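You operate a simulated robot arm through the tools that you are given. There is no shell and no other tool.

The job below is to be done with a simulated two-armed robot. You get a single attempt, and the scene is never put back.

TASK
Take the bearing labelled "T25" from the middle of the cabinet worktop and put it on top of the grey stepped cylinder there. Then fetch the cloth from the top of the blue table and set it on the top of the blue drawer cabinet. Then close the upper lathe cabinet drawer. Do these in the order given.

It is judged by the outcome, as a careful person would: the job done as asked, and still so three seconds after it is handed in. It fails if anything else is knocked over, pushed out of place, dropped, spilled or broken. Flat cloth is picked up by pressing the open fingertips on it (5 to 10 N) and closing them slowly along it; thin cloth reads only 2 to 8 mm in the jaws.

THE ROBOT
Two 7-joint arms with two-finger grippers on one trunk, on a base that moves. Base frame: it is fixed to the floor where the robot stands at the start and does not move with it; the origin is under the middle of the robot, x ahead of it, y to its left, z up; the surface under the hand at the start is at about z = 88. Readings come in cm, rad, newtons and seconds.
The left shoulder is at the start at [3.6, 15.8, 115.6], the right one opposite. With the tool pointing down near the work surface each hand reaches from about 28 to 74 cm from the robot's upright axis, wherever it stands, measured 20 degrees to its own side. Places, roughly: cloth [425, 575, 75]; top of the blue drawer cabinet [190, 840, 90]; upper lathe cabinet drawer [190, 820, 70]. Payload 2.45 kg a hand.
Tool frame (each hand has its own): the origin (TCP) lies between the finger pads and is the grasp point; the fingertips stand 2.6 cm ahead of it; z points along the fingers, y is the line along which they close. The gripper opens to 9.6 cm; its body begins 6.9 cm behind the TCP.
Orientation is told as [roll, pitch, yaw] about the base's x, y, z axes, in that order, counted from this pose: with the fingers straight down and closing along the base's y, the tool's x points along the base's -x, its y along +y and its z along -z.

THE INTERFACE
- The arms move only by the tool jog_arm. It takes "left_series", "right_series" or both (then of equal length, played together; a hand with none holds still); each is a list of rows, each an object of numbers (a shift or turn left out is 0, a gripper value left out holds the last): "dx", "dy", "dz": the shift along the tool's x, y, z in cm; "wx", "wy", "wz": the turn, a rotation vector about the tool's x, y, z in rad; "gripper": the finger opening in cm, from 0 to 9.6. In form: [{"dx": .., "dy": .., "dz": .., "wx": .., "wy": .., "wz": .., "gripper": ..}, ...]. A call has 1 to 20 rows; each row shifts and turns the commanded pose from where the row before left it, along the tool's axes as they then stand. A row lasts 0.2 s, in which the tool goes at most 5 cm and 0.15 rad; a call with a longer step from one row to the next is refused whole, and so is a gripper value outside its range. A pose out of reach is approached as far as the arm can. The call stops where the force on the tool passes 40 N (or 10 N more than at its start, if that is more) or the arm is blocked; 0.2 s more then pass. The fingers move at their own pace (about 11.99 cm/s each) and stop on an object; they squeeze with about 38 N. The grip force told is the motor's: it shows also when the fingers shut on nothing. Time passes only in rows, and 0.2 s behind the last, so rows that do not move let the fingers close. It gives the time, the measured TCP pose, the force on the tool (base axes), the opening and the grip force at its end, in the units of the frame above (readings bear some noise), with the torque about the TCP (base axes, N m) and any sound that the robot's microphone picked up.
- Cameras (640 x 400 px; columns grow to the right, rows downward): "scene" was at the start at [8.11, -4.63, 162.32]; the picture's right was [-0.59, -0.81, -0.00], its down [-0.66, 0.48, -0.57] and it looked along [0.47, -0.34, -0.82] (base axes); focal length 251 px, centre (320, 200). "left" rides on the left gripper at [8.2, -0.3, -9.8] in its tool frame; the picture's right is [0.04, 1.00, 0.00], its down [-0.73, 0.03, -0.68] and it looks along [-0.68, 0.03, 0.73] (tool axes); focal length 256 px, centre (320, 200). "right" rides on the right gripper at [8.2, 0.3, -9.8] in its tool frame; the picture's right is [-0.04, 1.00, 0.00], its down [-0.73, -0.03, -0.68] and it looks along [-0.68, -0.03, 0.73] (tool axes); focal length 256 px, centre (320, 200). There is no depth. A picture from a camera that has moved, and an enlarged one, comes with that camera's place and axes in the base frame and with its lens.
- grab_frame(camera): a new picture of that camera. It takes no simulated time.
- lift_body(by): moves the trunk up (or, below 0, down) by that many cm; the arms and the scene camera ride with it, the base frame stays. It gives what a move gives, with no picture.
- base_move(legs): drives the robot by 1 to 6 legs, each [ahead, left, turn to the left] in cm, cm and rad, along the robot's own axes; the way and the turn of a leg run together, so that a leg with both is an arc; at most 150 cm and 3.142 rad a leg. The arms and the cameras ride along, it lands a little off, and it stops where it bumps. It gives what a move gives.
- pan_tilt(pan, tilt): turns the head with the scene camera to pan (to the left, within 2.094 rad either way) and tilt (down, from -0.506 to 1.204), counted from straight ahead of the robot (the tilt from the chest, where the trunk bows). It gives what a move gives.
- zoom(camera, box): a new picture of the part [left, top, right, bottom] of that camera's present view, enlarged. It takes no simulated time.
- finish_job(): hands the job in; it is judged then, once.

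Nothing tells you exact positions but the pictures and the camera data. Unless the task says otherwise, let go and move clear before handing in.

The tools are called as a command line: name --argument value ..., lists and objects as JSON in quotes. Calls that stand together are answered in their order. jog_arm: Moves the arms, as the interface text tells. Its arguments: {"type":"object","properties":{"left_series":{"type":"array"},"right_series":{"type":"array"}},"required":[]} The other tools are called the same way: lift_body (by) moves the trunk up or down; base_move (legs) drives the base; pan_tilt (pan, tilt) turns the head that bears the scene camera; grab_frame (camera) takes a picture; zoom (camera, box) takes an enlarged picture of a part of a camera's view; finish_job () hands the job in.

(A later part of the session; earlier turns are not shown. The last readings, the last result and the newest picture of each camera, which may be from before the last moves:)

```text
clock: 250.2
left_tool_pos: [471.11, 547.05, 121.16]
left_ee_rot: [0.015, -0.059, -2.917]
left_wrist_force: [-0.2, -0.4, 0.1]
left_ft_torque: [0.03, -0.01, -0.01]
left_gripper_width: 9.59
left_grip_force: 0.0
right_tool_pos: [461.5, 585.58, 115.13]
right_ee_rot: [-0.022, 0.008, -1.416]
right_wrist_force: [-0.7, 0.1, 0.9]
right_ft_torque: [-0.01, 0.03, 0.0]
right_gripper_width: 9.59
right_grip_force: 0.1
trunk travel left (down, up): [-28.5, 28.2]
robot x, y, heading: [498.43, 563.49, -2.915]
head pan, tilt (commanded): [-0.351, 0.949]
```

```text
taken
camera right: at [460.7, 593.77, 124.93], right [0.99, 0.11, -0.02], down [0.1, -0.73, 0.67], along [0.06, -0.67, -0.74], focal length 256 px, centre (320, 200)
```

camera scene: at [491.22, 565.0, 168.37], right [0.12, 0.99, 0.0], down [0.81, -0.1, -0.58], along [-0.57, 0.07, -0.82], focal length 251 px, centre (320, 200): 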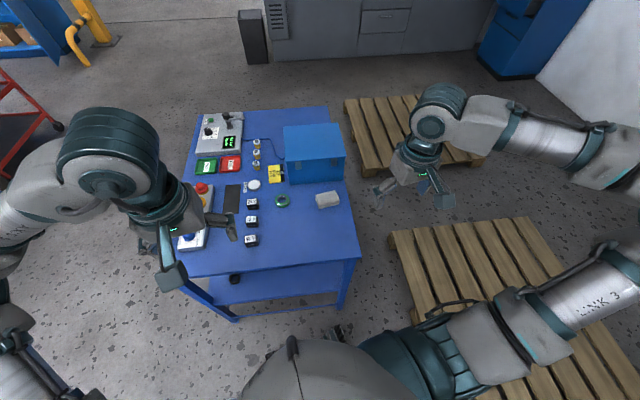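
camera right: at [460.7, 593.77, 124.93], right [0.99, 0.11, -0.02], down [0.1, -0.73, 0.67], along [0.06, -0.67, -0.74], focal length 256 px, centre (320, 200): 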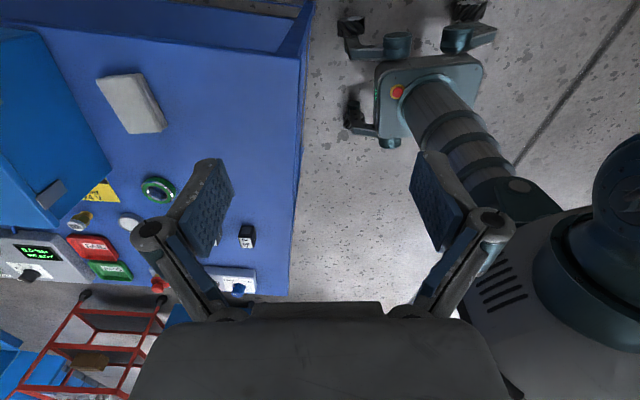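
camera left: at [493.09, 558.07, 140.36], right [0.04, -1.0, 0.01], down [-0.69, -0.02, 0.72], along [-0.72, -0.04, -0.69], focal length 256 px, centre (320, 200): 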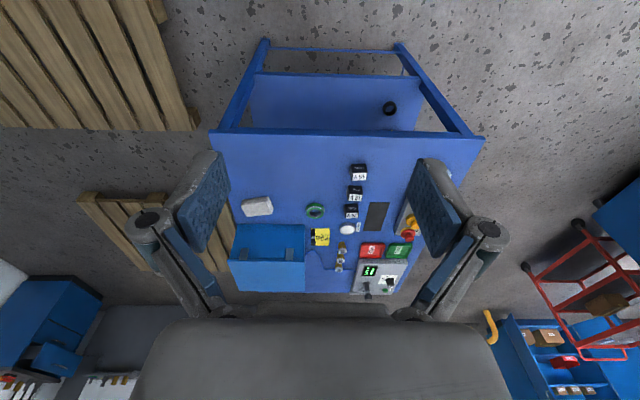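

The hand is aligned with the cloth's short side. Zooming to measure the cloth and its clearance to the blue box.

zoom --camera "right" --box '[0, 30, 260, 250]'

zoom --camera "scene" --box '[260, 120, 380, 230]'

```text
1.82 times, centred on (130, 140) of right
camera zoom: at [460.7, 593.77, 124.93], right [0.99, 0.11, -0.02], down [0.1, -0.73, 0.67], along [0.06, -0.67, -0.74], focal length 465 px, centre (666, 309)
```

zoom: 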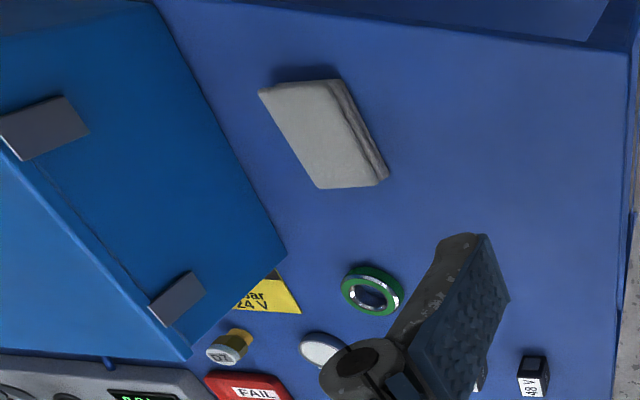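

```text
3.64 times, centred on (320, 175) of scene
camera zoom: at [487.35, 563.74, 158.33], right [0.12, 0.99, 0.0], down [0.81, -0.1, -0.58], along [-0.58, 0.07, -0.81], focal length 912 px, centre (320, 291)
```

zoom: 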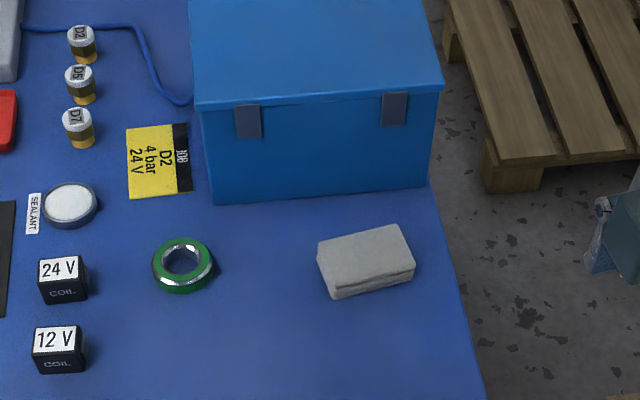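

The cloth is about 6×9 cm, centred near (430.5, 574.5), with a 7 cm gap to the box. Moving the right hand above it at z≈98 with a slightly narrowed opening.

jog_arm --right_series '[{"dx": -0.344, "dy": -1.794, "dz": 0.944, "gripper": 8.8}, {"dx": -0.344, "dy": -1.794, "dz": 0.944}, {"dx": -0.344, "dy": -1.794, "dz": 0.944}, {"dx": -0.344, "dy": -1.794, "dz": 0.944}, {"dx": -0.344, "dy": -1.794, "dz": 0.944}, {"dx": -0.344, "dy": -1.794, "dz": 0.944}, {"dx": -0.344, "dy": -1.794, "dz": 0.944}, {"dx": -0.344, "dy": -1.794, "dz": 0.944}, {"dx": -0.344, "dy": -1.794, "dz": 0.944}, {"dx": -0.344, "dy": -1.794, "dz": 0.944}, {"dx": -0.344, "dy": -1.794, "dz": 0.944}, {"dx": -0.344, "dy": -1.794, "dz": 0.944}, {"dx": -0.344, "dy": -1.794, "dz": 0.944}, {"dx": -0.344, "dy": -1.794, "dz": 0.944}, {"dx": -0.344, "dy": -1.794, "dz": 0.944}, {"dx": -0.344, "dy": -1.794, "dz": 0.944}, {"dx": -0.344, "dy": -1.794, "dz": 0.944}, {"dx": -0.344, "dy": -1.794, "dz": 0.944}]'

grab_frame --camera "right"

grab_frame --camera "scene"

```text
clock: 254.0
left_tool_pos: [471.19, 547.01, 121.09]
left_ee_rot: [0.015, -0.06, -2.918]
left_wrist_force: [0.2, -0.8, 0.7]
left_ft_torque: [-0.01, 0.03, -0.03]
left_gripper_width: 9.59
left_grip_force: 0.0
right_tool_pos: [431.39, 575.49, 98.84]
right_ee_rot: [-0.022, 0.004, -1.422]
right_wrist_force: [0.6, 0.4, 0.2]
right_ft_torque: [-0.02, -0.02, 0.0]
right_gripper_width: 8.81
right_grip_force: 0.1
right hand out of reach, approached as far as the arm can: row 18
trunk travel left (down, up): [-28.5, 28.2]
robot x, y, heading: [498.69, 563.36, -2.914]
head pan, tilt (commanded): [-0.351, 0.949]
```

```text
taken
camera right: at [430.75, 583.67, 108.72], right [0.99, 0.11, -0.02], down [0.1, -0.73, 0.68], along [0.06, -0.67, -0.74], focal length 256 px, centre (320, 200)
```

right: 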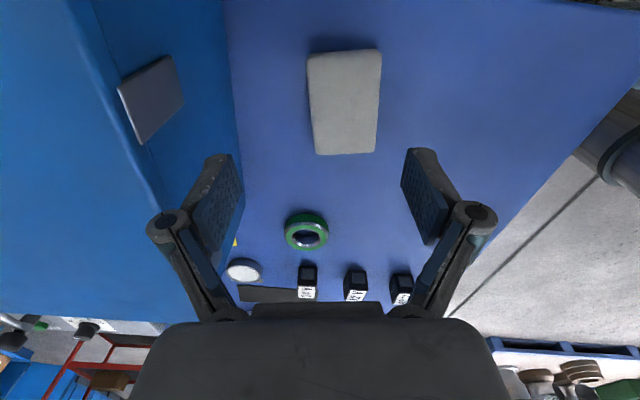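

```text
taken
camera scene: at [487.15, 563.64, 158.32], right [0.12, 0.99, 0.0], down [0.81, -0.1, -0.58], along [-0.57, 0.07, -0.82], focal length 251 px, centre (320, 200)
```

scene: 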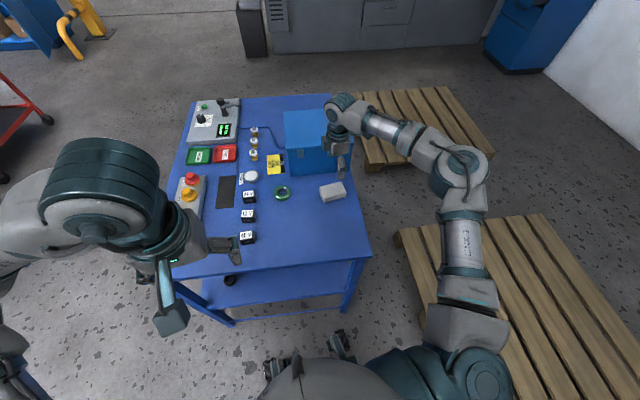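

The cloth is really at about (433.7, 574.2). Shifting over it and descending to z≈93.

jog_arm --right_series '[{"dx": -0.2, "dy": 0.25, "dz": 0.65}, {"dx": -0.2, "dy": 0.25, "dz": 0.65}, {"dx": -0.2, "dy": 0.25, "dz": 0.65}, {"dx": -0.2, "dy": 0.25, "dz": 0.65}, {"dx": -0.2, "dy": 0.25, "dz": 0.65}, {"dx": -0.2, "dy": 0.25, "dz": 0.65}, {"dx": -0.2, "dy": 0.25, "dz": 0.65}, {"dx": -0.2, "dy": 0.25, "dz": 0.65}, {"dx": -0.2, "dy": 0.25, "dz": 0.65}]'

grab_frame --camera "right"

zoom --camera "scene" --box '[260, 90, 400, 230]'

```text
clock: 256.0
left_tool_pos: [471.16, 546.99, 121.14]
left_ee_rot: [0.017, -0.059, -2.916]
left_wrist_force: [0.2, -0.4, -0.2]
left_ft_torque: [0.04, -0.02, 0.02]
left_gripper_width: 9.58
left_grip_force: 0.1
right_tool_pos: [433.74, 574.05, 92.86]
right_ee_rot: [-0.018, 0.008, -1.42]
right_wrist_force: [-1.1, -0.6, 0.4]
right_ft_torque: [0.02, -0.02, -0.01]
right_gripper_width: 8.8
right_grip_force: 0.1
trunk travel left (down, up): [-28.5, 28.2]
robot x, y, heading: [498.62, 563.58, -2.911]
head pan, tilt (commanded): [-0.351, 0.949]
```

```text
taken
camera right: at [432.95, 582.19, 102.74], right [0.99, 0.11, -0.02], down [0.09, -0.73, 0.67], along [0.06, -0.67, -0.74], focal length 256 px, centre (320, 200)
```

right: 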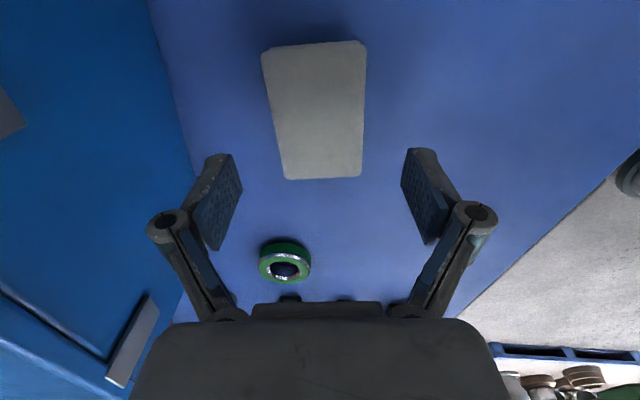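

```text
2.86 times, centred on (330, 160) of scene
camera zoom: at [487.14, 563.58, 158.32], right [0.12, 0.99, 0.0], down [0.81, -0.1, -0.58], along [-0.57, 0.07, -0.82], focal length 716 px, centre (291, 314)
```

zoom: 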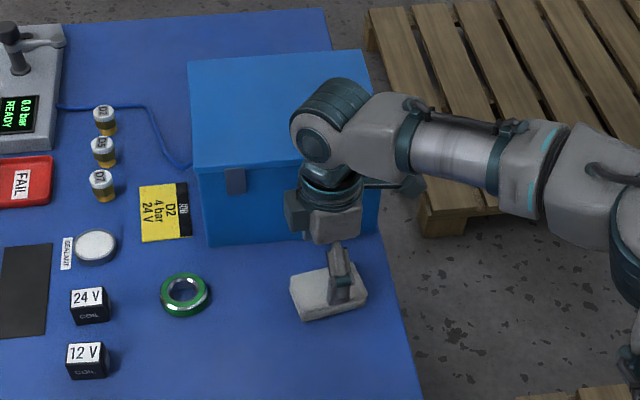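

Centred to within 0.7 cm; the cloth is about 6.6×10 cm. Descending around it to TCP z≈85.4.

jog_arm --right_series '[{"dx": -0.05, "dy": -0.014, "dz": 0.53}, {"dx": -0.05, "dy": -0.014, "dz": 0.53}, {"dx": -0.05, "dy": -0.014, "dz": 0.53}, {"dx": -0.05, "dy": -0.014, "dz": 0.53}, {"dx": -0.05, "dy": -0.014, "dz": 0.53}, {"dx": -0.05, "dy": -0.014, "dz": 0.53}, {"dx": -0.05, "dy": -0.014, "dz": 0.53}, {"dx": -0.05, "dy": -0.014, "dz": 0.53}, {"dx": -0.05, "dy": -0.014, "dz": 0.53}, {"dx": -0.05, "dy": -0.014, "dz": 0.53}, {"dx": -0.05, "dy": -0.014, "dz": 0.53}, {"dx": -0.05, "dy": -0.014, "dz": 0.53}, {"dx": -0.05, "dy": -0.014, "dz": 0.53}, {"dx": -0.05, "dy": -0.014, "dz": 0.53}]'

grab_frame --camera "right"

```text
clock: 259.0
left_tool_pos: [471.3, 546.92, 121.12]
left_ee_rot: [0.014, -0.061, -2.917]
left_wrist_force: [0.3, -0.1, -0.7]
left_ft_torque: [0.02, -0.01, 0.02]
left_gripper_width: 9.6
left_grip_force: 0.0
right_tool_pos: [435.5, 575.07, 86.39]
right_ee_rot: [-0.024, 0.007, -1.419]
right_wrist_force: [0.2, 0.8, 4.7]
right_ft_torque: [-0.01, -0.24, -0.01]
right_gripper_width: 9.17
right_grip_force: 2.4
right hand out of reach, approached as far as the arm can: row 4, 6, 8, 10, 12, 14
trunk travel left (down, up): [-28.5, 28.2]
robot x, y, heading: [498.42, 563.47, -2.916]
head pan, tilt (commanded): [-0.351, 0.949]
```

```text
taken
camera right: at [434.63, 583.13, 96.21], right [0.99, 0.11, -0.02], down [0.1, -0.73, 0.68], along [0.06, -0.67, -0.74], focal length 256 px, centre (320, 200)
```

right: 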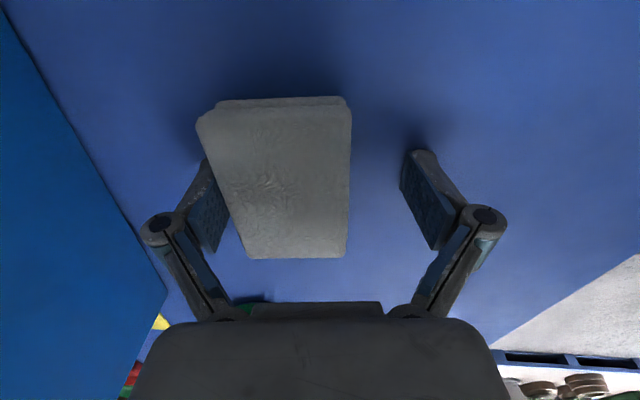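

The hand hit its reach limit and slid about 1.8 cm, so one finger touched the cloth's edge; also the cloth top is really at z≈86. I'll raise the hand and look.

jog_arm --right_series '[{"dz": -0.4}, {"dz": -0.6}, {"dz": -0.8}, {"dz": -0.9}, {"dz": -0.9}, {"dz": -0.9}, {"dz": -0.9}, {"dz": -0.9}, {"dz": -0.9}, {"dz": -0.8}]'

grab_frame --camera "right"

zoom --camera "scene" --box '[260, 90, 400, 230]'

```text
clock: 261.2
left_tool_pos: [471.24, 546.92, 121.13]
left_ee_rot: [0.014, -0.058, -2.916]
left_wrist_force: [0.5, -0.4, -0.5]
left_ft_torque: [0.0, 0.01, 0.01]
left_gripper_width: 9.6
left_grip_force: 0.1
right_tool_pos: [435.53, 575.07, 94.35]
right_ee_rot: [-0.019, 0.006, -1.418]
right_wrist_force: [0.5, 1.0, -0.8]
right_ft_torque: [0.01, 0.03, 0.01]
right_gripper_width: 8.81
right_grip_force: 0.0
trunk travel left (down, up): [-28.5, 28.2]
robot x, y, heading: [498.38, 563.54, -2.911]
head pan, tilt (commanded): [-0.351, 0.949]
```

```text
taken
camera right: at [434.77, 583.17, 104.2], right [0.99, 0.11, -0.02], down [0.1, -0.73, 0.68], along [0.06, -0.67, -0.74], focal length 256 px, centre (320, 200)
```

right: 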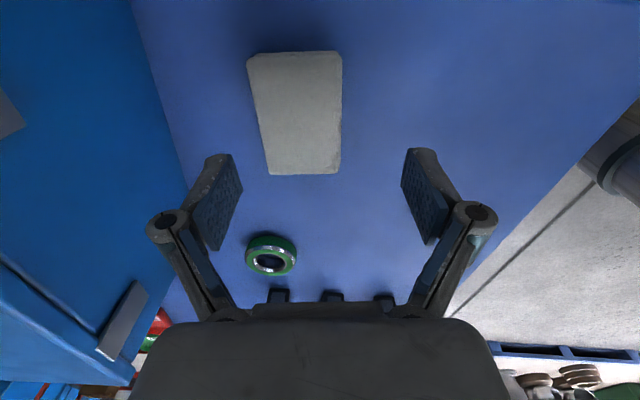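

```text
2.86 times, centred on (330, 160) of scene
camera zoom: at [487.2, 563.59, 158.32], right [0.12, 0.99, 0.0], down [0.81, -0.1, -0.58], along [-0.57, 0.07, -0.82], focal length 716 px, centre (291, 314)
```

zoom: 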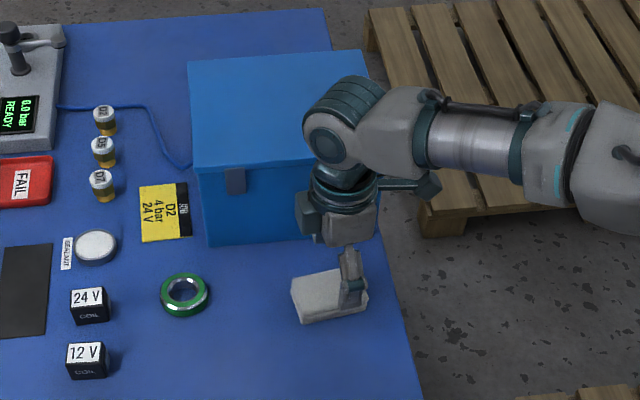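

The cloth is essentially unmoved. The arm is at full extension, and I measured ~9 cm of clearance between wheels and table, so I'll raise the hand and drive 5 cm closer.

jog_arm --right_series '[{"dz": -0.8}, {"dz": -0.8}, {"dz": -0.8}, {"dz": -0.8}, {"dz": -0.8}, {"dz": -0.8}, {"dz": -0.8}, {"dz": -0.8}, {"dz": -0.8}, {}]'

base_move --legs '[[5, 0, 0]]'

pan_tilt --pan -0.35 --tilt 0.95

grab_frame --camera "right"

```text
clock: 263.4
left_tool_pos: [471.14, 546.88, 121.22]
left_ee_rot: [0.016, -0.059, -2.917]
left_wrist_force: [0.4, 0.0, 0.2]
left_ft_torque: [0.0, 0.02, 0.0]
left_gripper_width: 9.6
left_grip_force: 0.1
right_tool_pos: [435.71, 575.11, 101.43]
right_ee_rot: [-0.02, 0.007, -1.419]
right_wrist_force: [-0.2, -0.3, -0.3]
right_ft_torque: [0.02, 0.02, 0.0]
right_gripper_width: 8.81
right_grip_force: 0.1
trunk travel left (down, up): [-28.5, 28.2]
robot x, y, heading: [498.42, 563.54, -2.909]
head pan, tilt (commanded): [-0.351, 0.949]
```

```text
clock: 264.3
left_tool_pos: [466.61, 545.91, 121.23]
left_ee_rot: [0.016, -0.064, -2.92]
left_wrist_force: [0.2, 0.2, 0.9]
left_ft_torque: [0.01, 0.0, 0.0]
left_gripper_width: 9.6
left_grip_force: 0.0
right_tool_pos: [431.16, 574.21, 101.68]
right_ee_rot: [-0.024, 0.005, -1.423]
right_wrist_force: [0.3, 0.7, 0.4]
right_ft_torque: [0.01, -0.02, -0.01]
right_gripper_width: 8.82
right_grip_force: 0.1
trunk travel left (down, up): [-28.5, 28.2]
robot x, y, heading: [493.44, 562.31, -2.916]
head pan, tilt (commanded): [-0.351, 0.949]
```

```text
clock: 264.9
left_tool_pos: [466.52, 546.02, 121.21]
left_ee_rot: [0.014, -0.062, -2.918]
left_wrist_force: [0.9, -0.5, 0.3]
left_ft_torque: [0.02, -0.01, 0.01]
left_gripper_width: 9.59
left_grip_force: 0.0
right_tool_pos: [431.11, 574.22, 101.61]
right_ee_rot: [-0.02, 0.004, -1.42]
right_wrist_force: [0.1, 0.2, 0.0]
right_ft_torque: [0.0, -0.02, 0.01]
right_gripper_width: 8.81
right_grip_force: 0.1
trunk travel left (down, up): [-28.5, 28.2]
robot x, y, heading: [493.72, 562.37, -2.912]
head pan, tilt (commanded): [-0.351, 0.949]
```

```text
taken
camera right: at [430.34, 582.26, 111.54], right [0.99, 0.11, -0.02], down [0.1, -0.73, 0.68], along [0.06, -0.67, -0.74], focal length 256 px, centre (320, 200)
```

right: 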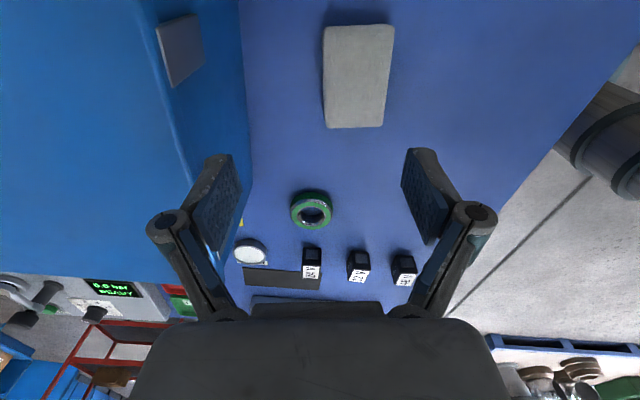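

Closer now without sway. Shifting 2.9 cm in +x, levelling the tool, and descending to z≈91 to re-check.

jog_arm --right_series '[{"dy": 0.209, "dz": 0.757, "wx": -0.0005, "wy": 0.00136}, {"dy": 0.209, "dz": 0.757, "wx": -0.0005, "wy": 0.00136}, {"dy": 0.209, "dz": 0.757, "wx": -0.0005, "wy": 0.00136}, {"dy": 0.209, "dz": 0.757, "wx": -0.0005, "wy": 0.00136}, {"dy": 0.209, "dz": 0.757, "wx": -0.0005, "wy": 0.00136}, {"dy": 0.209, "dz": 0.757, "wx": -0.0005, "wy": 0.00136}, {"dy": 0.209, "dz": 0.757, "wx": -0.0005, "wy": 0.00136}, {"dy": 0.209, "dz": 0.757, "wx": -0.0005, "wy": 0.00136}, {"dy": 0.209, "dz": 0.757, "wx": -0.0005, "wy": 0.00136}, {"dy": 0.209, "dz": 0.757, "wx": -0.0005, "wy": 0.00136}, {"dy": 0.209, "dz": 0.757, "wx": -0.0005, "wy": 0.00136}, {"dy": 0.209, "dz": 0.757, "wx": -0.0005, "wy": 0.00136}, {"dy": 0.209, "dz": 0.757, "wx": -0.0005, "wy": 0.00136}, {"dy": 0.209, "dz": 0.757, "wx": -0.0005, "wy": 0.00136}, {}]'

grab_frame --camera "right"

```text
clock: 268.1
left_tool_pos: [466.56, 545.97, 121.31]
left_ee_rot: [0.014, -0.062, -2.918]
left_wrist_force: [0.1, -0.3, -0.6]
left_ft_torque: [-0.02, 0.0, 0.02]
left_gripper_width: 9.59
left_grip_force: 0.1
right_tool_pos: [433.79, 574.65, 90.95]
right_ee_rot: [-0.013, 0.027, -1.42]
right_wrist_force: [0.5, -1.3, -0.3]
right_ft_torque: [-0.03, 0.0, 0.04]
right_gripper_width: 8.81
right_grip_force: 0.0
trunk travel left (down, up): [-28.5, 28.2]
robot x, y, heading: [493.6, 562.47, -2.91]
head pan, tilt (commanded): [-0.351, 0.949]
```

```text
taken
camera right: at [433.0, 582.59, 100.94], right [0.99, 0.11, -0.02], down [0.09, -0.75, 0.66], along [0.06, -0.66, -0.75], focal length 256 px, centre (320, 200)
```

right: 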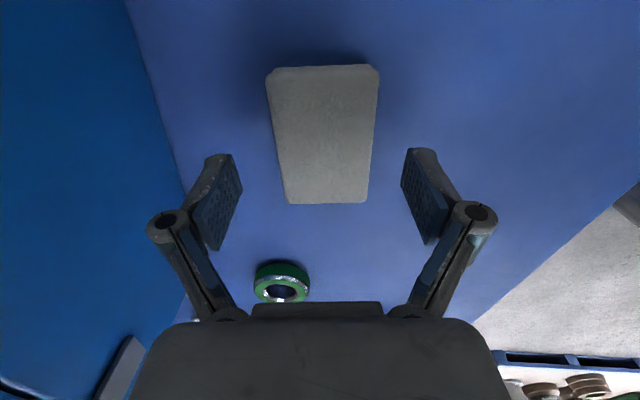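

Slight tilt correction needed, and the cloth is 0.5 cm off along the hand's x. Descending to TCP z≈86.9 around the cloth.

jog_arm --right_series '[{"dx": -0.064, "dy": 0.014, "dz": 0.45, "wx": -0.0014, "wy": -0.003}, {"dx": -0.064, "dy": 0.014, "dz": 0.45, "wx": -0.0014, "wy": -0.003}, {"dx": -0.064, "dy": 0.014, "dz": 0.45, "wx": -0.0014, "wy": -0.003}, {"dx": -0.064, "dy": 0.014, "dz": 0.45, "wx": -0.0014, "wy": -0.003}, {"dx": -0.064, "dy": 0.014, "dz": 0.45, "wx": -0.0014, "wy": -0.003}, {"dx": -0.064, "dy": 0.014, "dz": 0.45, "wx": -0.0014, "wy": -0.003}, {"dx": -0.064, "dy": 0.014, "dz": 0.45, "wx": -0.0014, "wy": -0.003}, {"dx": -0.064, "dy": 0.014, "dz": 0.45, "wx": -0.0014, "wy": -0.003}, {"dx": -0.064, "dy": 0.014, "dz": 0.45, "wx": -0.0014, "wy": -0.003}, {}]'

grab_frame --camera "right"

```text
clock: 270.3
left_tool_pos: [466.57, 545.9, 121.22]
left_ee_rot: [0.014, -0.063, -2.919]
left_wrist_force: [-0.6, -0.5, 0.5]
left_ft_torque: [-0.01, 0.0, -0.01]
left_gripper_width: 9.58
left_grip_force: 0.1
right_tool_pos: [433.88, 574.23, 86.84]
right_ee_rot: [-0.002, -0.003, -1.421]
right_wrist_force: [0.8, 0.2, 0.2]
right_ft_torque: [-0.01, -0.01, 0.01]
right_gripper_width: 8.79
right_grip_force: 0.0
trunk travel left (down, up): [-28.5, 28.2]
robot x, y, heading: [493.87, 562.31, -2.911]
head pan, tilt (commanded): [-0.351, 0.949]
```

```text
taken
camera right: at [432.86, 582.34, 96.73], right [0.99, 0.11, 0.0], down [0.08, -0.73, 0.68], along [0.07, -0.68, -0.73], focal length 256 px, centre (320, 200)
```

right: 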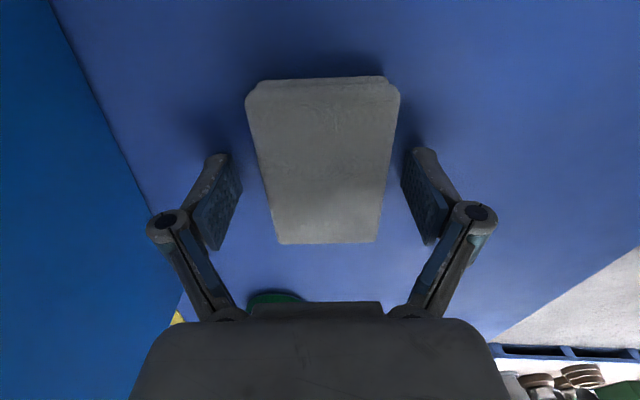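

Positioned well, level and centred. Raising 0.3 cm for table clearance and closing the jaws gradually.

jog_arm --right_series '[{"dz": -0.3}, {"gripper": 7.8}, {"gripper": 7.0}, {"gripper": 6.4}, {"gripper": 5.8}, {"gripper": 5.2}, {}]'

grab_frame --camera "right"

```text
clock: 271.9
left_tool_pos: [466.75, 545.92, 121.21]
left_ee_rot: [0.014, -0.065, -2.917]
left_wrist_force: [0.0, 0.3, -1.0]
left_ft_torque: [0.0, -0.02, 0.0]
left_gripper_width: 9.6
left_grip_force: 0.1
right_tool_pos: [433.79, 574.19, 87.26]
right_ee_rot: [-0.002, -0.001, -1.42]
right_wrist_force: [0.8, 1.3, 8.3]
right_ft_torque: [0.07, -0.3, 0.02]
right_gripper_width: 5.89
right_grip_force: 37.9
trunk travel left (down, up): [-28.5, 28.2]
robot x, y, heading: [493.46, 562.8, -2.914]
head pan, tilt (commanded): [-0.351, 0.949]
```

```text
taken
camera right: at [432.98, 582.37, 97.16], right [0.99, 0.11, 0.0], down [0.08, -0.73, 0.68], along [0.07, -0.68, -0.73], focal length 256 px, centre (320, 200)
```

right: 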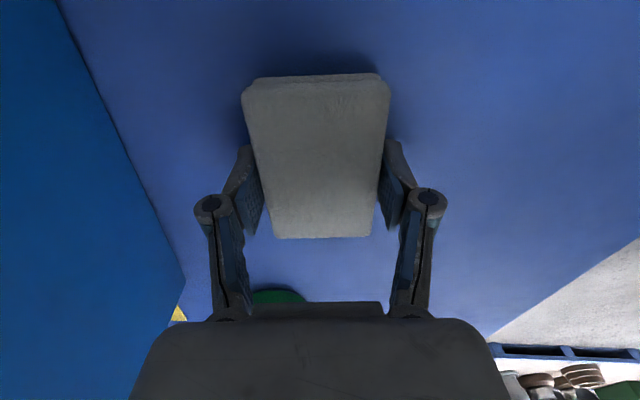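

The jaws hold the folded cloth at 5.9 cm with full grip force. Lifting slowly to verify.

jog_arm --right_series '[{"gripper": 4.0}, {"dz": -0.15}, {"dz": -0.2}, {"dz": -0.3}, {"dz": -0.4}, {"dz": -0.5}, {"dz": -0.5}, {"dz": -0.5}, {}]'

grab_frame --camera "right"

zoom --camera "scene" --box '[240, 90, 400, 230]'

```text
clock: 273.9
left_tool_pos: [466.62, 545.87, 121.23]
left_ee_rot: [0.015, -0.062, -2.918]
left_wrist_force: [0.3, 0.6, 0.1]
left_ft_torque: [0.0, 0.0, 0.03]
left_gripper_width: 9.61
left_grip_force: 0.1
right_tool_pos: [434.05, 574.2, 89.77]
right_ee_rot: [-0.001, -0.002, -1.421]
right_wrist_force: [0.4, -0.2, 0.1]
right_ft_torque: [0.02, 0.02, 0.01]
right_gripper_width: 5.89
right_grip_force: 38.1
trunk travel left (down, up): [-28.5, 28.2]
robot x, y, heading: [493.53, 562.54, -2.909]
head pan, tilt (commanded): [-0.351, 0.949]
```

```text
taken
camera right: at [432.98, 582.41, 99.63], right [0.99, 0.11, 0.0], down [0.08, -0.73, 0.68], along [0.07, -0.68, -0.73], focal length 256 px, centre (320, 200)
```

right: 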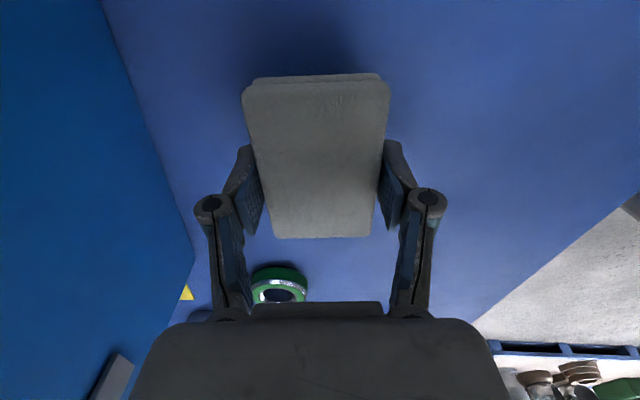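

```text
2.86 times, centred on (320, 160) of scene
camera zoom: at [482.33, 562.49, 158.32], right [0.12, 0.99, 0.0], down [0.81, -0.1, -0.58], along [-0.57, 0.07, -0.82], focal length 716 px, centre (320, 314)
```

zoom: 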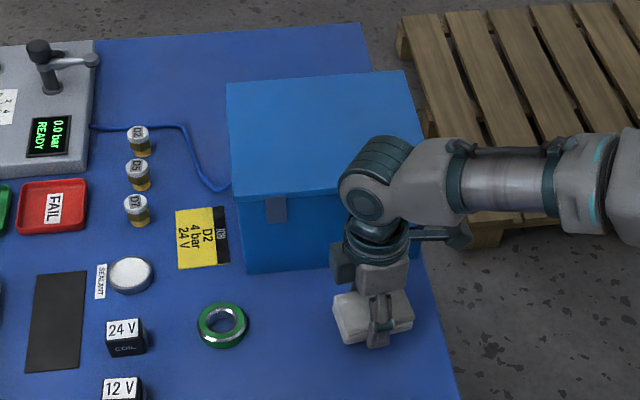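

The cloth is held securely. Raising it well clear of the box, then drawing the hand back toward the body.

jog_arm --right_series '[{"dz": -0.8}, {"dz": -1.2}, {"dz": -1.4}, {"dz": -1.4}, {"dz": -1.4}, {"dz": -1.4}, {"dz": -1.4}, {"dz": -1.4}, {"dz": -1.4}, {"dz": -1.4}, {"dz": -1.4}, {"dz": -1.4}, {"dz": -1.2}, {"dz": -0.8}]'

jog_arm --right_series '[{"dx": 0.21, "dy": 1.21, "dz": -0.4}, {"dx": 0.21, "dy": 1.21, "dz": -0.4}, {"dx": 0.21, "dy": 1.21, "dz": -0.4}, {"dx": 0.21, "dy": 1.21, "dz": -0.4}, {"dx": 0.21, "dy": 1.21, "dz": -0.4}, {"dx": 0.21, "dy": 1.21, "dz": -0.4}, {"dx": 0.21, "dy": 1.21, "dz": -0.4}, {"dx": 0.21, "dy": 1.21, "dz": -0.4}, {"dx": 0.21, "dy": 1.21, "dz": -0.4}, {"dx": 0.21, "dy": 1.21, "dz": -0.4}, {"dx": 0.21, "dy": 1.21, "dz": -0.4}, {"dx": 0.21, "dy": 1.21, "dz": -0.4}, {"dx": 0.21, "dy": 1.21, "dz": -0.4}, {"dx": 0.21, "dy": 1.21, "dz": -0.4}, {"dx": 0.21, "dy": 1.21, "dz": -0.4}, {"dx": 0.21, "dy": 1.21, "dz": -0.4}, {"dx": 0.21, "dy": 1.21, "dz": -0.4}, {"dx": 0.21, "dy": 1.21, "dz": -0.4}]'

grab_frame --camera "right"

grab_frame --camera "scene"

```text
clock: 276.9
left_tool_pos: [466.6, 545.93, 121.24]
left_ee_rot: [0.013, -0.062, -2.918]
left_wrist_force: [0.6, -0.7, 0.3]
left_ft_torque: [0.01, 0.0, 0.01]
left_gripper_width: 9.59
left_grip_force: 0.1
right_tool_pos: [433.82, 574.24, 107.99]
right_ee_rot: [-0.001, -0.001, -1.421]
right_wrist_force: [-0.5, 0.1, 0.2]
right_ft_torque: [0.0, 0.01, 0.0]
right_gripper_width: 5.86
right_grip_force: 38.2
trunk travel left (down, up): [-28.5, 28.2]
robot x, y, heading: [493.59, 562.03, -2.913]
head pan, tilt (commanded): [-0.351, 0.949]
```

```text
clock: 280.7
left_tool_pos: [466.61, 546.08, 121.19]
left_ee_rot: [0.016, -0.062, -2.917]
left_wrist_force: [0.3, -0.7, -0.1]
left_ft_torque: [-0.02, 0.02, 0.02]
left_gripper_width: 9.6
left_grip_force: 0.0
right_tool_pos: [454.97, 581.32, 114.98]
right_ee_rot: [-0.001, -0.001, -1.422]
right_wrist_force: [-1.1, 0.5, 0.1]
right_ft_torque: [-0.01, 0.0, -0.01]
right_gripper_width: 5.88
right_grip_force: 37.7
trunk travel left (down, up): [-28.5, 28.2]
robot x, y, heading: [493.69, 562.22, -2.915]
head pan, tilt (commanded): [-0.351, 0.949]
```

```text
taken
camera right: at [454.03, 589.45, 124.72], right [0.99, 0.11, 0.0], down [0.08, -0.73, 0.68], along [0.07, -0.68, -0.73], focal length 256 px, centre (320, 200)
```

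right: 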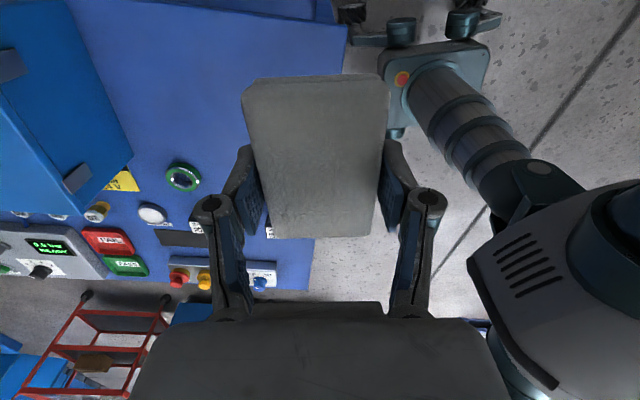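

```text
taken
camera scene: at [482.58, 562.63, 158.34], right [0.12, 0.99, 0.0], down [0.81, -0.1, -0.58], along [-0.58, 0.07, -0.81], focal length 251 px, centre (320, 200)
```

scene: 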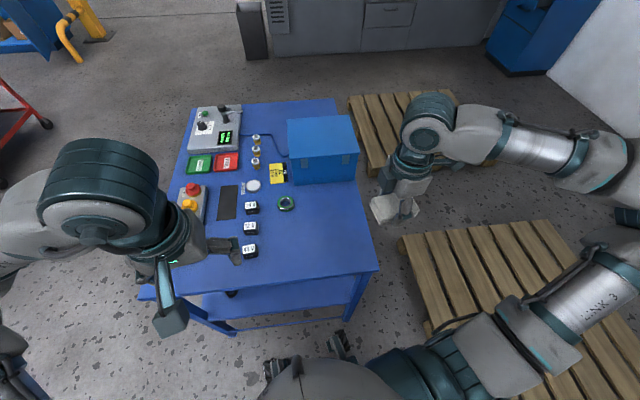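

The cloth is held firmly. I'll take the roomy route to the drawer cabinet: back away from the table, turn to face +y right of the pallets, go up, then left along the wall. First backing off and turning.

base_move --legs '[[-72, 0, 0], [0, 0, -1.8]]'

pan_tilt --pan 0.0 --tilt 0.5

grab_frame --camera "scene"

```text
clock: 289.0
left_tool_pos: [553.75, 609.14, 121.22]
left_ee_rot: [0.014, -0.063, 1.549]
left_wrist_force: [-0.1, 0.3, 0.3]
left_ft_torque: [-0.02, 0.01, 0.02]
left_gripper_width: 9.6
left_grip_force: 0.1
right_tool_pos: [590.79, 611.89, 114.93]
right_ee_rot: [-0.002, 0.0, 3.048]
right_wrist_force: [-0.5, -0.6, -0.8]
right_ft_torque: [0.0, 0.0, 0.01]
right_gripper_width: 5.88
right_grip_force: 37.6
trunk travel left (down, up): [-28.5, 28.2]
robot x, y, heading: [562.92, 578.92, 1.554]
head pan, tilt (commanded): [-0.351, 0.949]
```

```text
clock: 289.9
left_tool_pos: [553.76, 608.89, 121.43]
left_ee_rot: [0.015, -0.062, 1.55]
left_wrist_force: [-0.7, -0.4, 0.0]
left_ft_torque: [0.01, -0.01, -0.01]
left_gripper_width: 9.6
left_grip_force: 0.0
right_tool_pos: [590.73, 611.59, 114.91]
right_ee_rot: [-0.002, -0.002, 3.048]
right_wrist_force: [0.3, -0.3, -0.9]
right_ft_torque: [0.01, 0.0, -0.01]
right_gripper_width: 5.87
right_grip_force: 38.4
trunk travel left (down, up): [-28.5, 28.2]
robot x, y, heading: [563.0, 578.59, 1.558]
head pan, tilt (commanded): [0.0, 0.499]
```

```text
taken
camera scene: at [563.68, 592.13, 162.07], right [1.0, -0.02, 0.0], down [-0.01, -0.48, -0.88], along [0.01, 0.88, -0.48], focal length 251 px, centre (320, 200)
```

scene: 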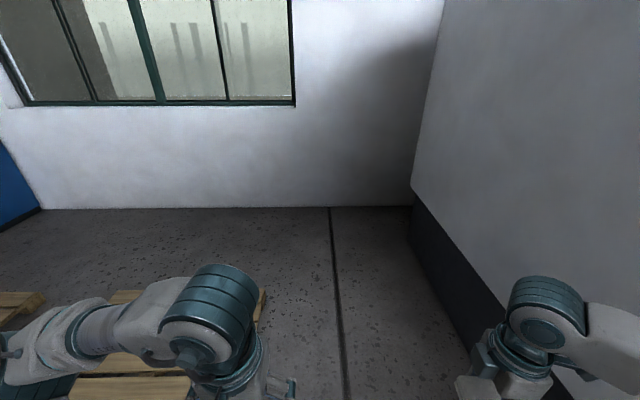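

Heading is right and the way ahead is clear (wall at y≈870). Driving up, turning left, and going along the wall.

base_move --legs '[[150, 0, 0], [54, 0, 0], [0, 0, 1.58], [100, 0, 0]]'

grab_frame --camera "scene"

```text
clock: 308.8
left_tool_pos: [437.14, 774.18, 121.21]
left_ee_rot: [0.013, -0.064, -3.126]
left_wrist_force: [0.8, 0.6, -0.5]
left_ft_torque: [0.05, -0.01, 0.01]
left_gripper_width: 9.61
left_grip_force: 0.2
right_tool_pos: [432.93, 810.98, 115.0]
right_ee_rot: [-0.004, 0.0, -1.63]
right_wrist_force: [-0.7, 0.1, 0.1]
right_ft_torque: [0.02, 0.02, -0.01]
right_gripper_width: 5.87
right_grip_force: 37.7
trunk travel left (down, up): [-28.5, 28.2]
robot x, y, heading: [466.78, 784.23, -3.123]
head pan, tilt (commanded): [0.0, 0.499]
```

```text
taken
camera scene: at [453.67, 784.52, 162.08], right [-0.02, 1.0, 0.0], down [0.48, 0.01, -0.88], along [-0.88, -0.02, -0.48], focal length 251 px, centre (320, 200)
```

scene: 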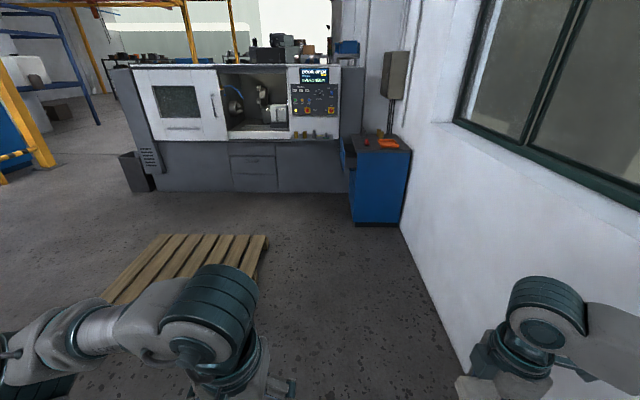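

The blue drawer cabinet is ahead, beside the lathe. Zooming in on it.

zoom --camera "scene" --box '[300, 110, 440, 240]'

```text
3.08 times, centred on (370, 175) of scene
camera zoom: at [453.67, 784.52, 162.08], right [-0.02, 1.0, 0.0], down [0.48, 0.01, -0.88], along [-0.88, -0.02, -0.48], focal length 772 px, centre (166, 277)
```

zoom: 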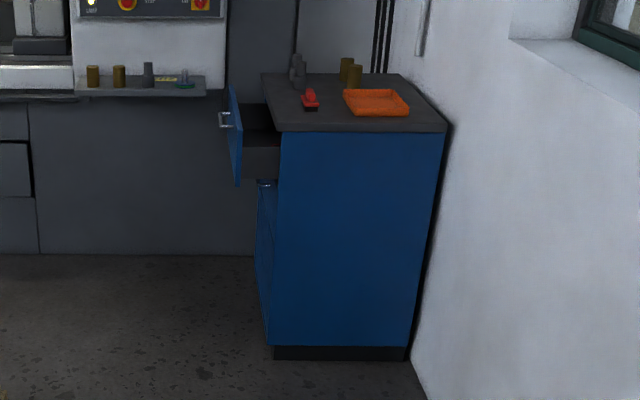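

The cabinet top (x≈139–211, y≈815–869) has a free area at its front-right corner around (200, 829), and the upper drawer is pulled out toward -y. Driving closer along the wall.

base_move --legs '[[150, 0, 0], [50, 0, 0]]'

pan_tilt --pan -0.4 --tilt 0.8

grab_frame --camera "scene"

grab_frame --camera "right"

grab_frame --camera "left"

```text
clock: 319.0
left_tool_pos: [232.09, 769.3, 121.29]
left_ee_rot: [0.013, -0.068, -3.124]
left_wrist_force: [1.6, 0.9, -0.4]
left_ft_torque: [0.0, 0.01, -0.02]
left_gripper_width: 9.59
left_grip_force: 0.0
right_tool_pos: [228.02, 806.25, 115.12]
right_ee_rot: [-0.006, -0.003, -1.627]
right_wrist_force: [0.5, -0.1, -0.3]
right_ft_torque: [0.04, 0.01, -0.04]
right_gripper_width: 5.87
right_grip_force: 38.0
trunk travel left (down, up): [-28.5, 28.2]
robot x, y, heading: [261.57, 779.62, -3.117]
head pan, tilt (commanded): [0.0, 0.499]
```

```text
clock: 319.9
left_tool_pos: [232.37, 769.24, 121.43]
left_ee_rot: [0.013, -0.07, -3.125]
left_wrist_force: [0.3, 0.1, -0.2]
left_ft_torque: [0.02, 0.0, 0.0]
left_gripper_width: 9.6
left_grip_force: 0.2
right_tool_pos: [228.22, 806.15, 115.18]
right_ee_rot: [-0.008, -0.001, -1.627]
right_wrist_force: [0.0, 0.0, -0.7]
right_ft_torque: [-0.03, 0.03, -0.02]
right_gripper_width: 5.87
right_grip_force: 37.9
trunk travel left (down, up): [-28.5, 28.2]
robot x, y, heading: [261.68, 780.07, -3.117]
head pan, tilt (commanded): [-0.4, 0.799]
```

```text
taken
camera scene: at [250.06, 783.02, 159.49], right [0.37, 0.93, 0.0], down [0.67, -0.26, -0.7], along [-0.65, 0.26, -0.72], focal length 251 px, centre (320, 200)
```

scene: 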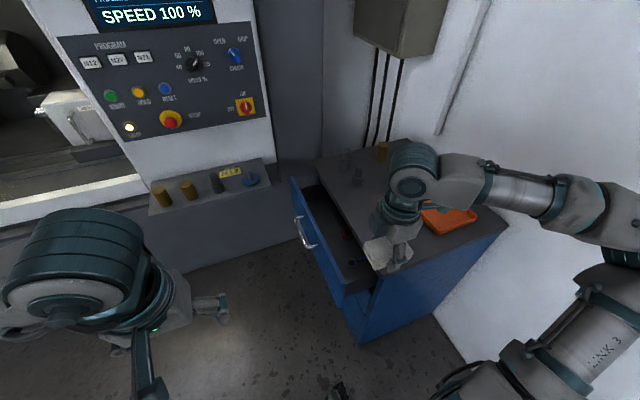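

```text
taken
camera right: at [229.01, 814.41, 125.0], right [1.0, -0.1, -0.01], down [-0.07, -0.73, 0.68], along [-0.07, -0.68, -0.73], focal length 256 px, centre (320, 200)
```

right: 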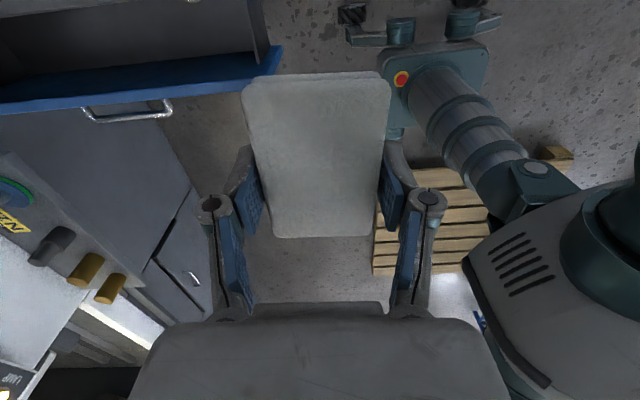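

```text
taken
camera left: at [241.18, 769.94, 130.68], right [0.06, -1.0, 0.01], down [-0.68, -0.03, 0.73], along [-0.73, -0.05, -0.69], focal length 256 px, centre (320, 200)
```

left: 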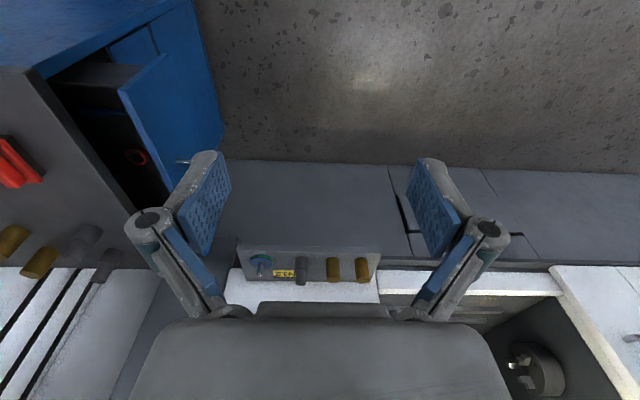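

The drawer cabinet is close: its right face is at x≈220, front at y≈821. Zooming to see what is free on its top.

zoom --camera "scene" --box '[290, 130, 530, 350]'

zoom --camera "left" --box '[0, 0, 240, 300]'

```text
1.82 times, centred on (410, 240) of scene
camera zoom: at [250.06, 783.02, 159.49], right [0.37, 0.93, 0.0], down [0.67, -0.26, -0.7], along [-0.65, 0.26, -0.72], focal length 456 px, centre (156, 127)
```

zoom: 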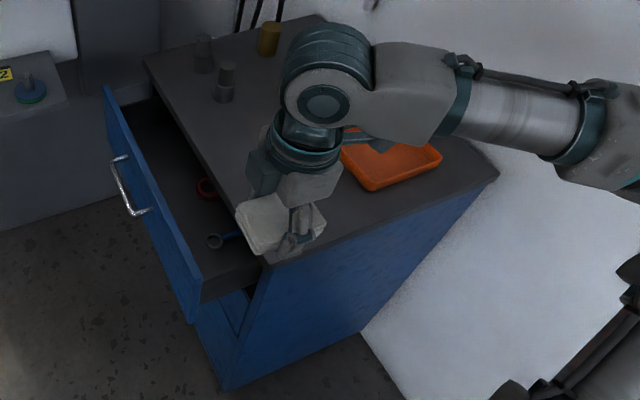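

```text
1.33 times, centred on (120, 150) of left
camera zoom: at [241.18, 769.94, 130.68], right [0.06, -1.0, 0.01], down [-0.68, -0.03, 0.73], along [-0.73, -0.05, -0.69], focal length 341 px, centre (587, 267)
```

zoom: 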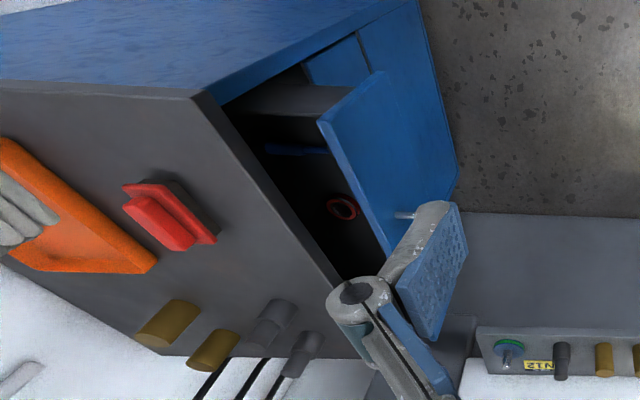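

There's a free strip along the cabinet's right edge (x≈212–222, y≈815–838) beside the red object. I'll bring the cloth over (217, 821.5) at z≈100 first and check.

jog_arm --right_series '[{"dx": 0.82, "dy": -0.652, "dz": 0.83}, {"dx": 0.82, "dy": -0.652, "dz": 0.83}, {"dx": 0.82, "dy": -0.652, "dz": 0.83}, {"dx": 0.82, "dy": -0.652, "dz": 0.83}, {"dx": 0.82, "dy": -0.652, "dz": 0.83}, {"dx": 0.82, "dy": -0.652, "dz": 0.83}, {"dx": 0.82, "dy": -0.652, "dz": 0.83}, {"dx": 0.82, "dy": -0.652, "dz": 0.83}, {"dx": 0.82, "dy": -0.652, "dz": 0.83}, {"dx": 0.82, "dy": -0.652, "dz": 0.83}, {"dx": 0.82, "dy": -0.652, "dz": 0.83}, {"dx": 0.82, "dy": -0.652, "dz": 0.83}, {"dx": 0.82, "dy": -0.652, "dz": 0.83}, {"dx": 0.82, "dy": -0.652, "dz": 0.83}, {"dx": 0.82, "dy": -0.652, "dz": 0.83}, {"dx": 0.82, "dy": -0.652, "dz": 0.83}, {"dx": 0.82, "dy": -0.652, "dz": 0.83}, {"dx": 0.82, "dy": -0.652, "dz": 0.83}]'

grab_frame --camera "right"

grab_frame --camera "scene"

grab_frame --camera "left"

```text
clock: 323.7
left_tool_pos: [232.28, 769.46, 121.54]
left_ee_rot: [0.014, -0.067, -3.125]
left_wrist_force: [-0.1, -0.5, 0.8]
left_ft_torque: [0.01, 0.0, -0.01]
left_gripper_width: 9.59
left_grip_force: 0.1
right_tool_pos: [217.1, 821.61, 100.3]
right_ee_rot: [-0.006, -0.001, -1.628]
right_wrist_force: [0.3, 0.2, -0.4]
right_ft_torque: [0.0, 0.0, 0.01]
right_gripper_width: 5.9
right_grip_force: 38.6
trunk travel left (down, up): [-28.5, 28.2]
robot x, y, heading: [261.76, 779.55, -3.117]
head pan, tilt (commanded): [-0.4, 0.799]
```

```text
taken
camera right: at [217.91, 829.87, 110.12], right [1.0, -0.1, -0.01], down [-0.07, -0.73, 0.68], along [-0.07, -0.68, -0.73], focal length 256 px, centre (320, 200)
```

right: 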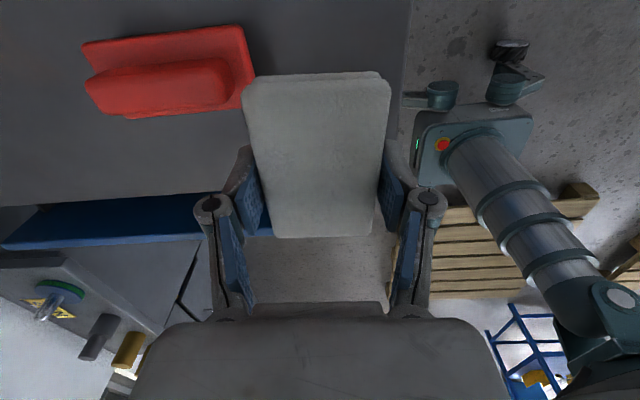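

```text
taken
camera scene: at [249.92, 783.17, 159.47], right [0.37, 0.93, 0.0], down [0.67, -0.27, -0.69], along [-0.65, 0.26, -0.72], focal length 251 px, centre (320, 200)
```

scene: 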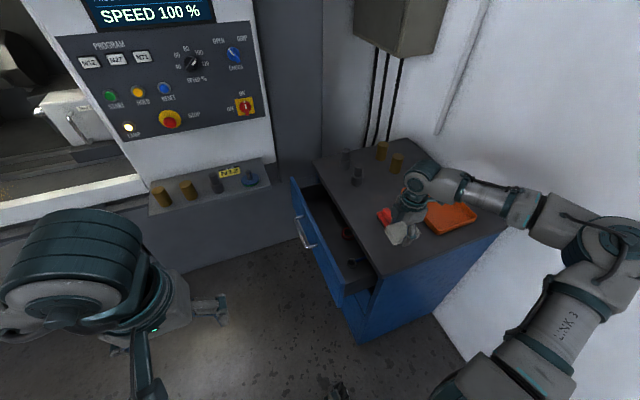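

```text
taken
camera left: at [241.11, 769.98, 130.66], right [0.06, -1.0, 0.01], down [-0.68, -0.03, 0.73], along [-0.73, -0.05, -0.69], focal length 256 px, centre (320, 200)
```

left: 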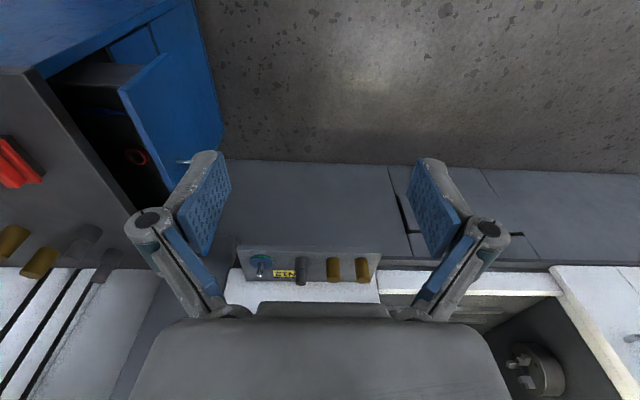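

The red object is 2 cm from the cloth's side here; I'll shift 1.3 cm right and 2.1 cm toward the front edge and descend to z≈93.

jog_arm --right_series '[{"dx": -0.224, "dy": 0.157, "dz": 0.78}, {"dx": -0.224, "dy": 0.157, "dz": 0.78}, {"dx": -0.224, "dy": 0.157, "dz": 0.78}, {"dx": -0.224, "dy": 0.157, "dz": 0.78}, {"dx": -0.224, "dy": 0.157, "dz": 0.78}, {"dx": -0.224, "dy": 0.157, "dz": 0.78}, {"dx": -0.224, "dy": 0.157, "dz": 0.78}, {"dx": -0.224, "dy": 0.157, "dz": 0.78}, {"dx": -0.224, "dy": 0.157, "dz": 0.78}, {}]'

grab_frame --camera "right"

zoom --camera "scene" --box '[330, 140, 510, 290]'

```text
clock: 325.9
left_tool_pos: [232.24, 769.38, 121.4]
left_ee_rot: [0.013, -0.07, -3.124]
left_wrist_force: [-0.2, 0.6, 0.1]
left_ft_torque: [0.0, -0.03, 0.04]
left_gripper_width: 9.6
left_grip_force: 0.0
right_tool_pos: [218.57, 819.63, 93.18]
right_ee_rot: [-0.007, 0.0, -1.628]
right_wrist_force: [-0.1, 0.7, 0.3]
right_ft_torque: [-0.03, 0.02, -0.02]
right_gripper_width: 5.88
right_grip_force: 37.2
trunk travel left (down, up): [-28.5, 28.2]
robot x, y, heading: [261.3, 780.23, -3.121]
head pan, tilt (commanded): [-0.4, 0.799]
```

```text
taken
camera right: at [219.3, 827.75, 103.08], right [1.0, -0.1, -0.01], down [-0.07, -0.73, 0.68], along [-0.07, -0.68, -0.73], focal length 256 px, centre (320, 200)
```

right: 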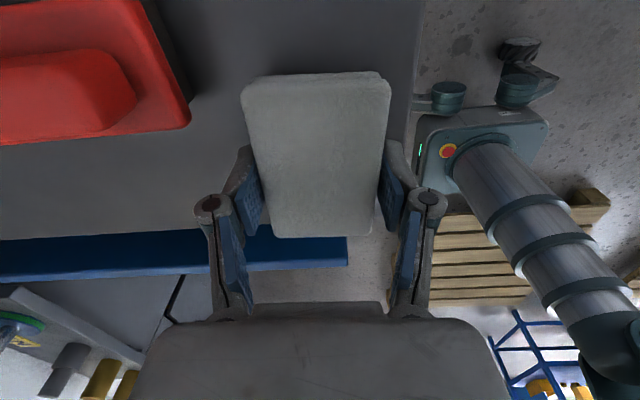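

```text
2.67 times, centred on (420, 215) of scene
camera zoom: at [249.98, 783.12, 159.48], right [0.37, 0.93, 0.0], down [0.67, -0.26, -0.69], along [-0.65, 0.26, -0.72], focal length 669 px, centre (53, 160)
```

zoom: 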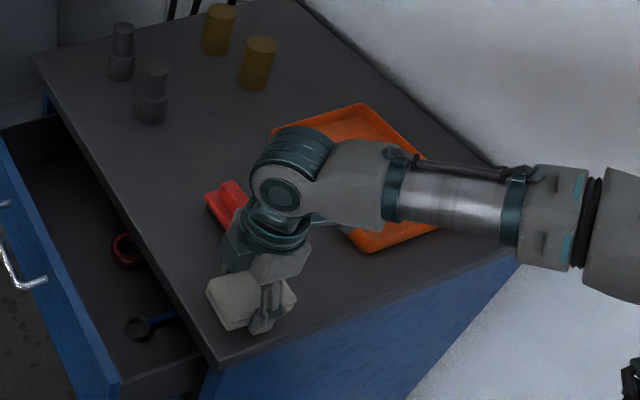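

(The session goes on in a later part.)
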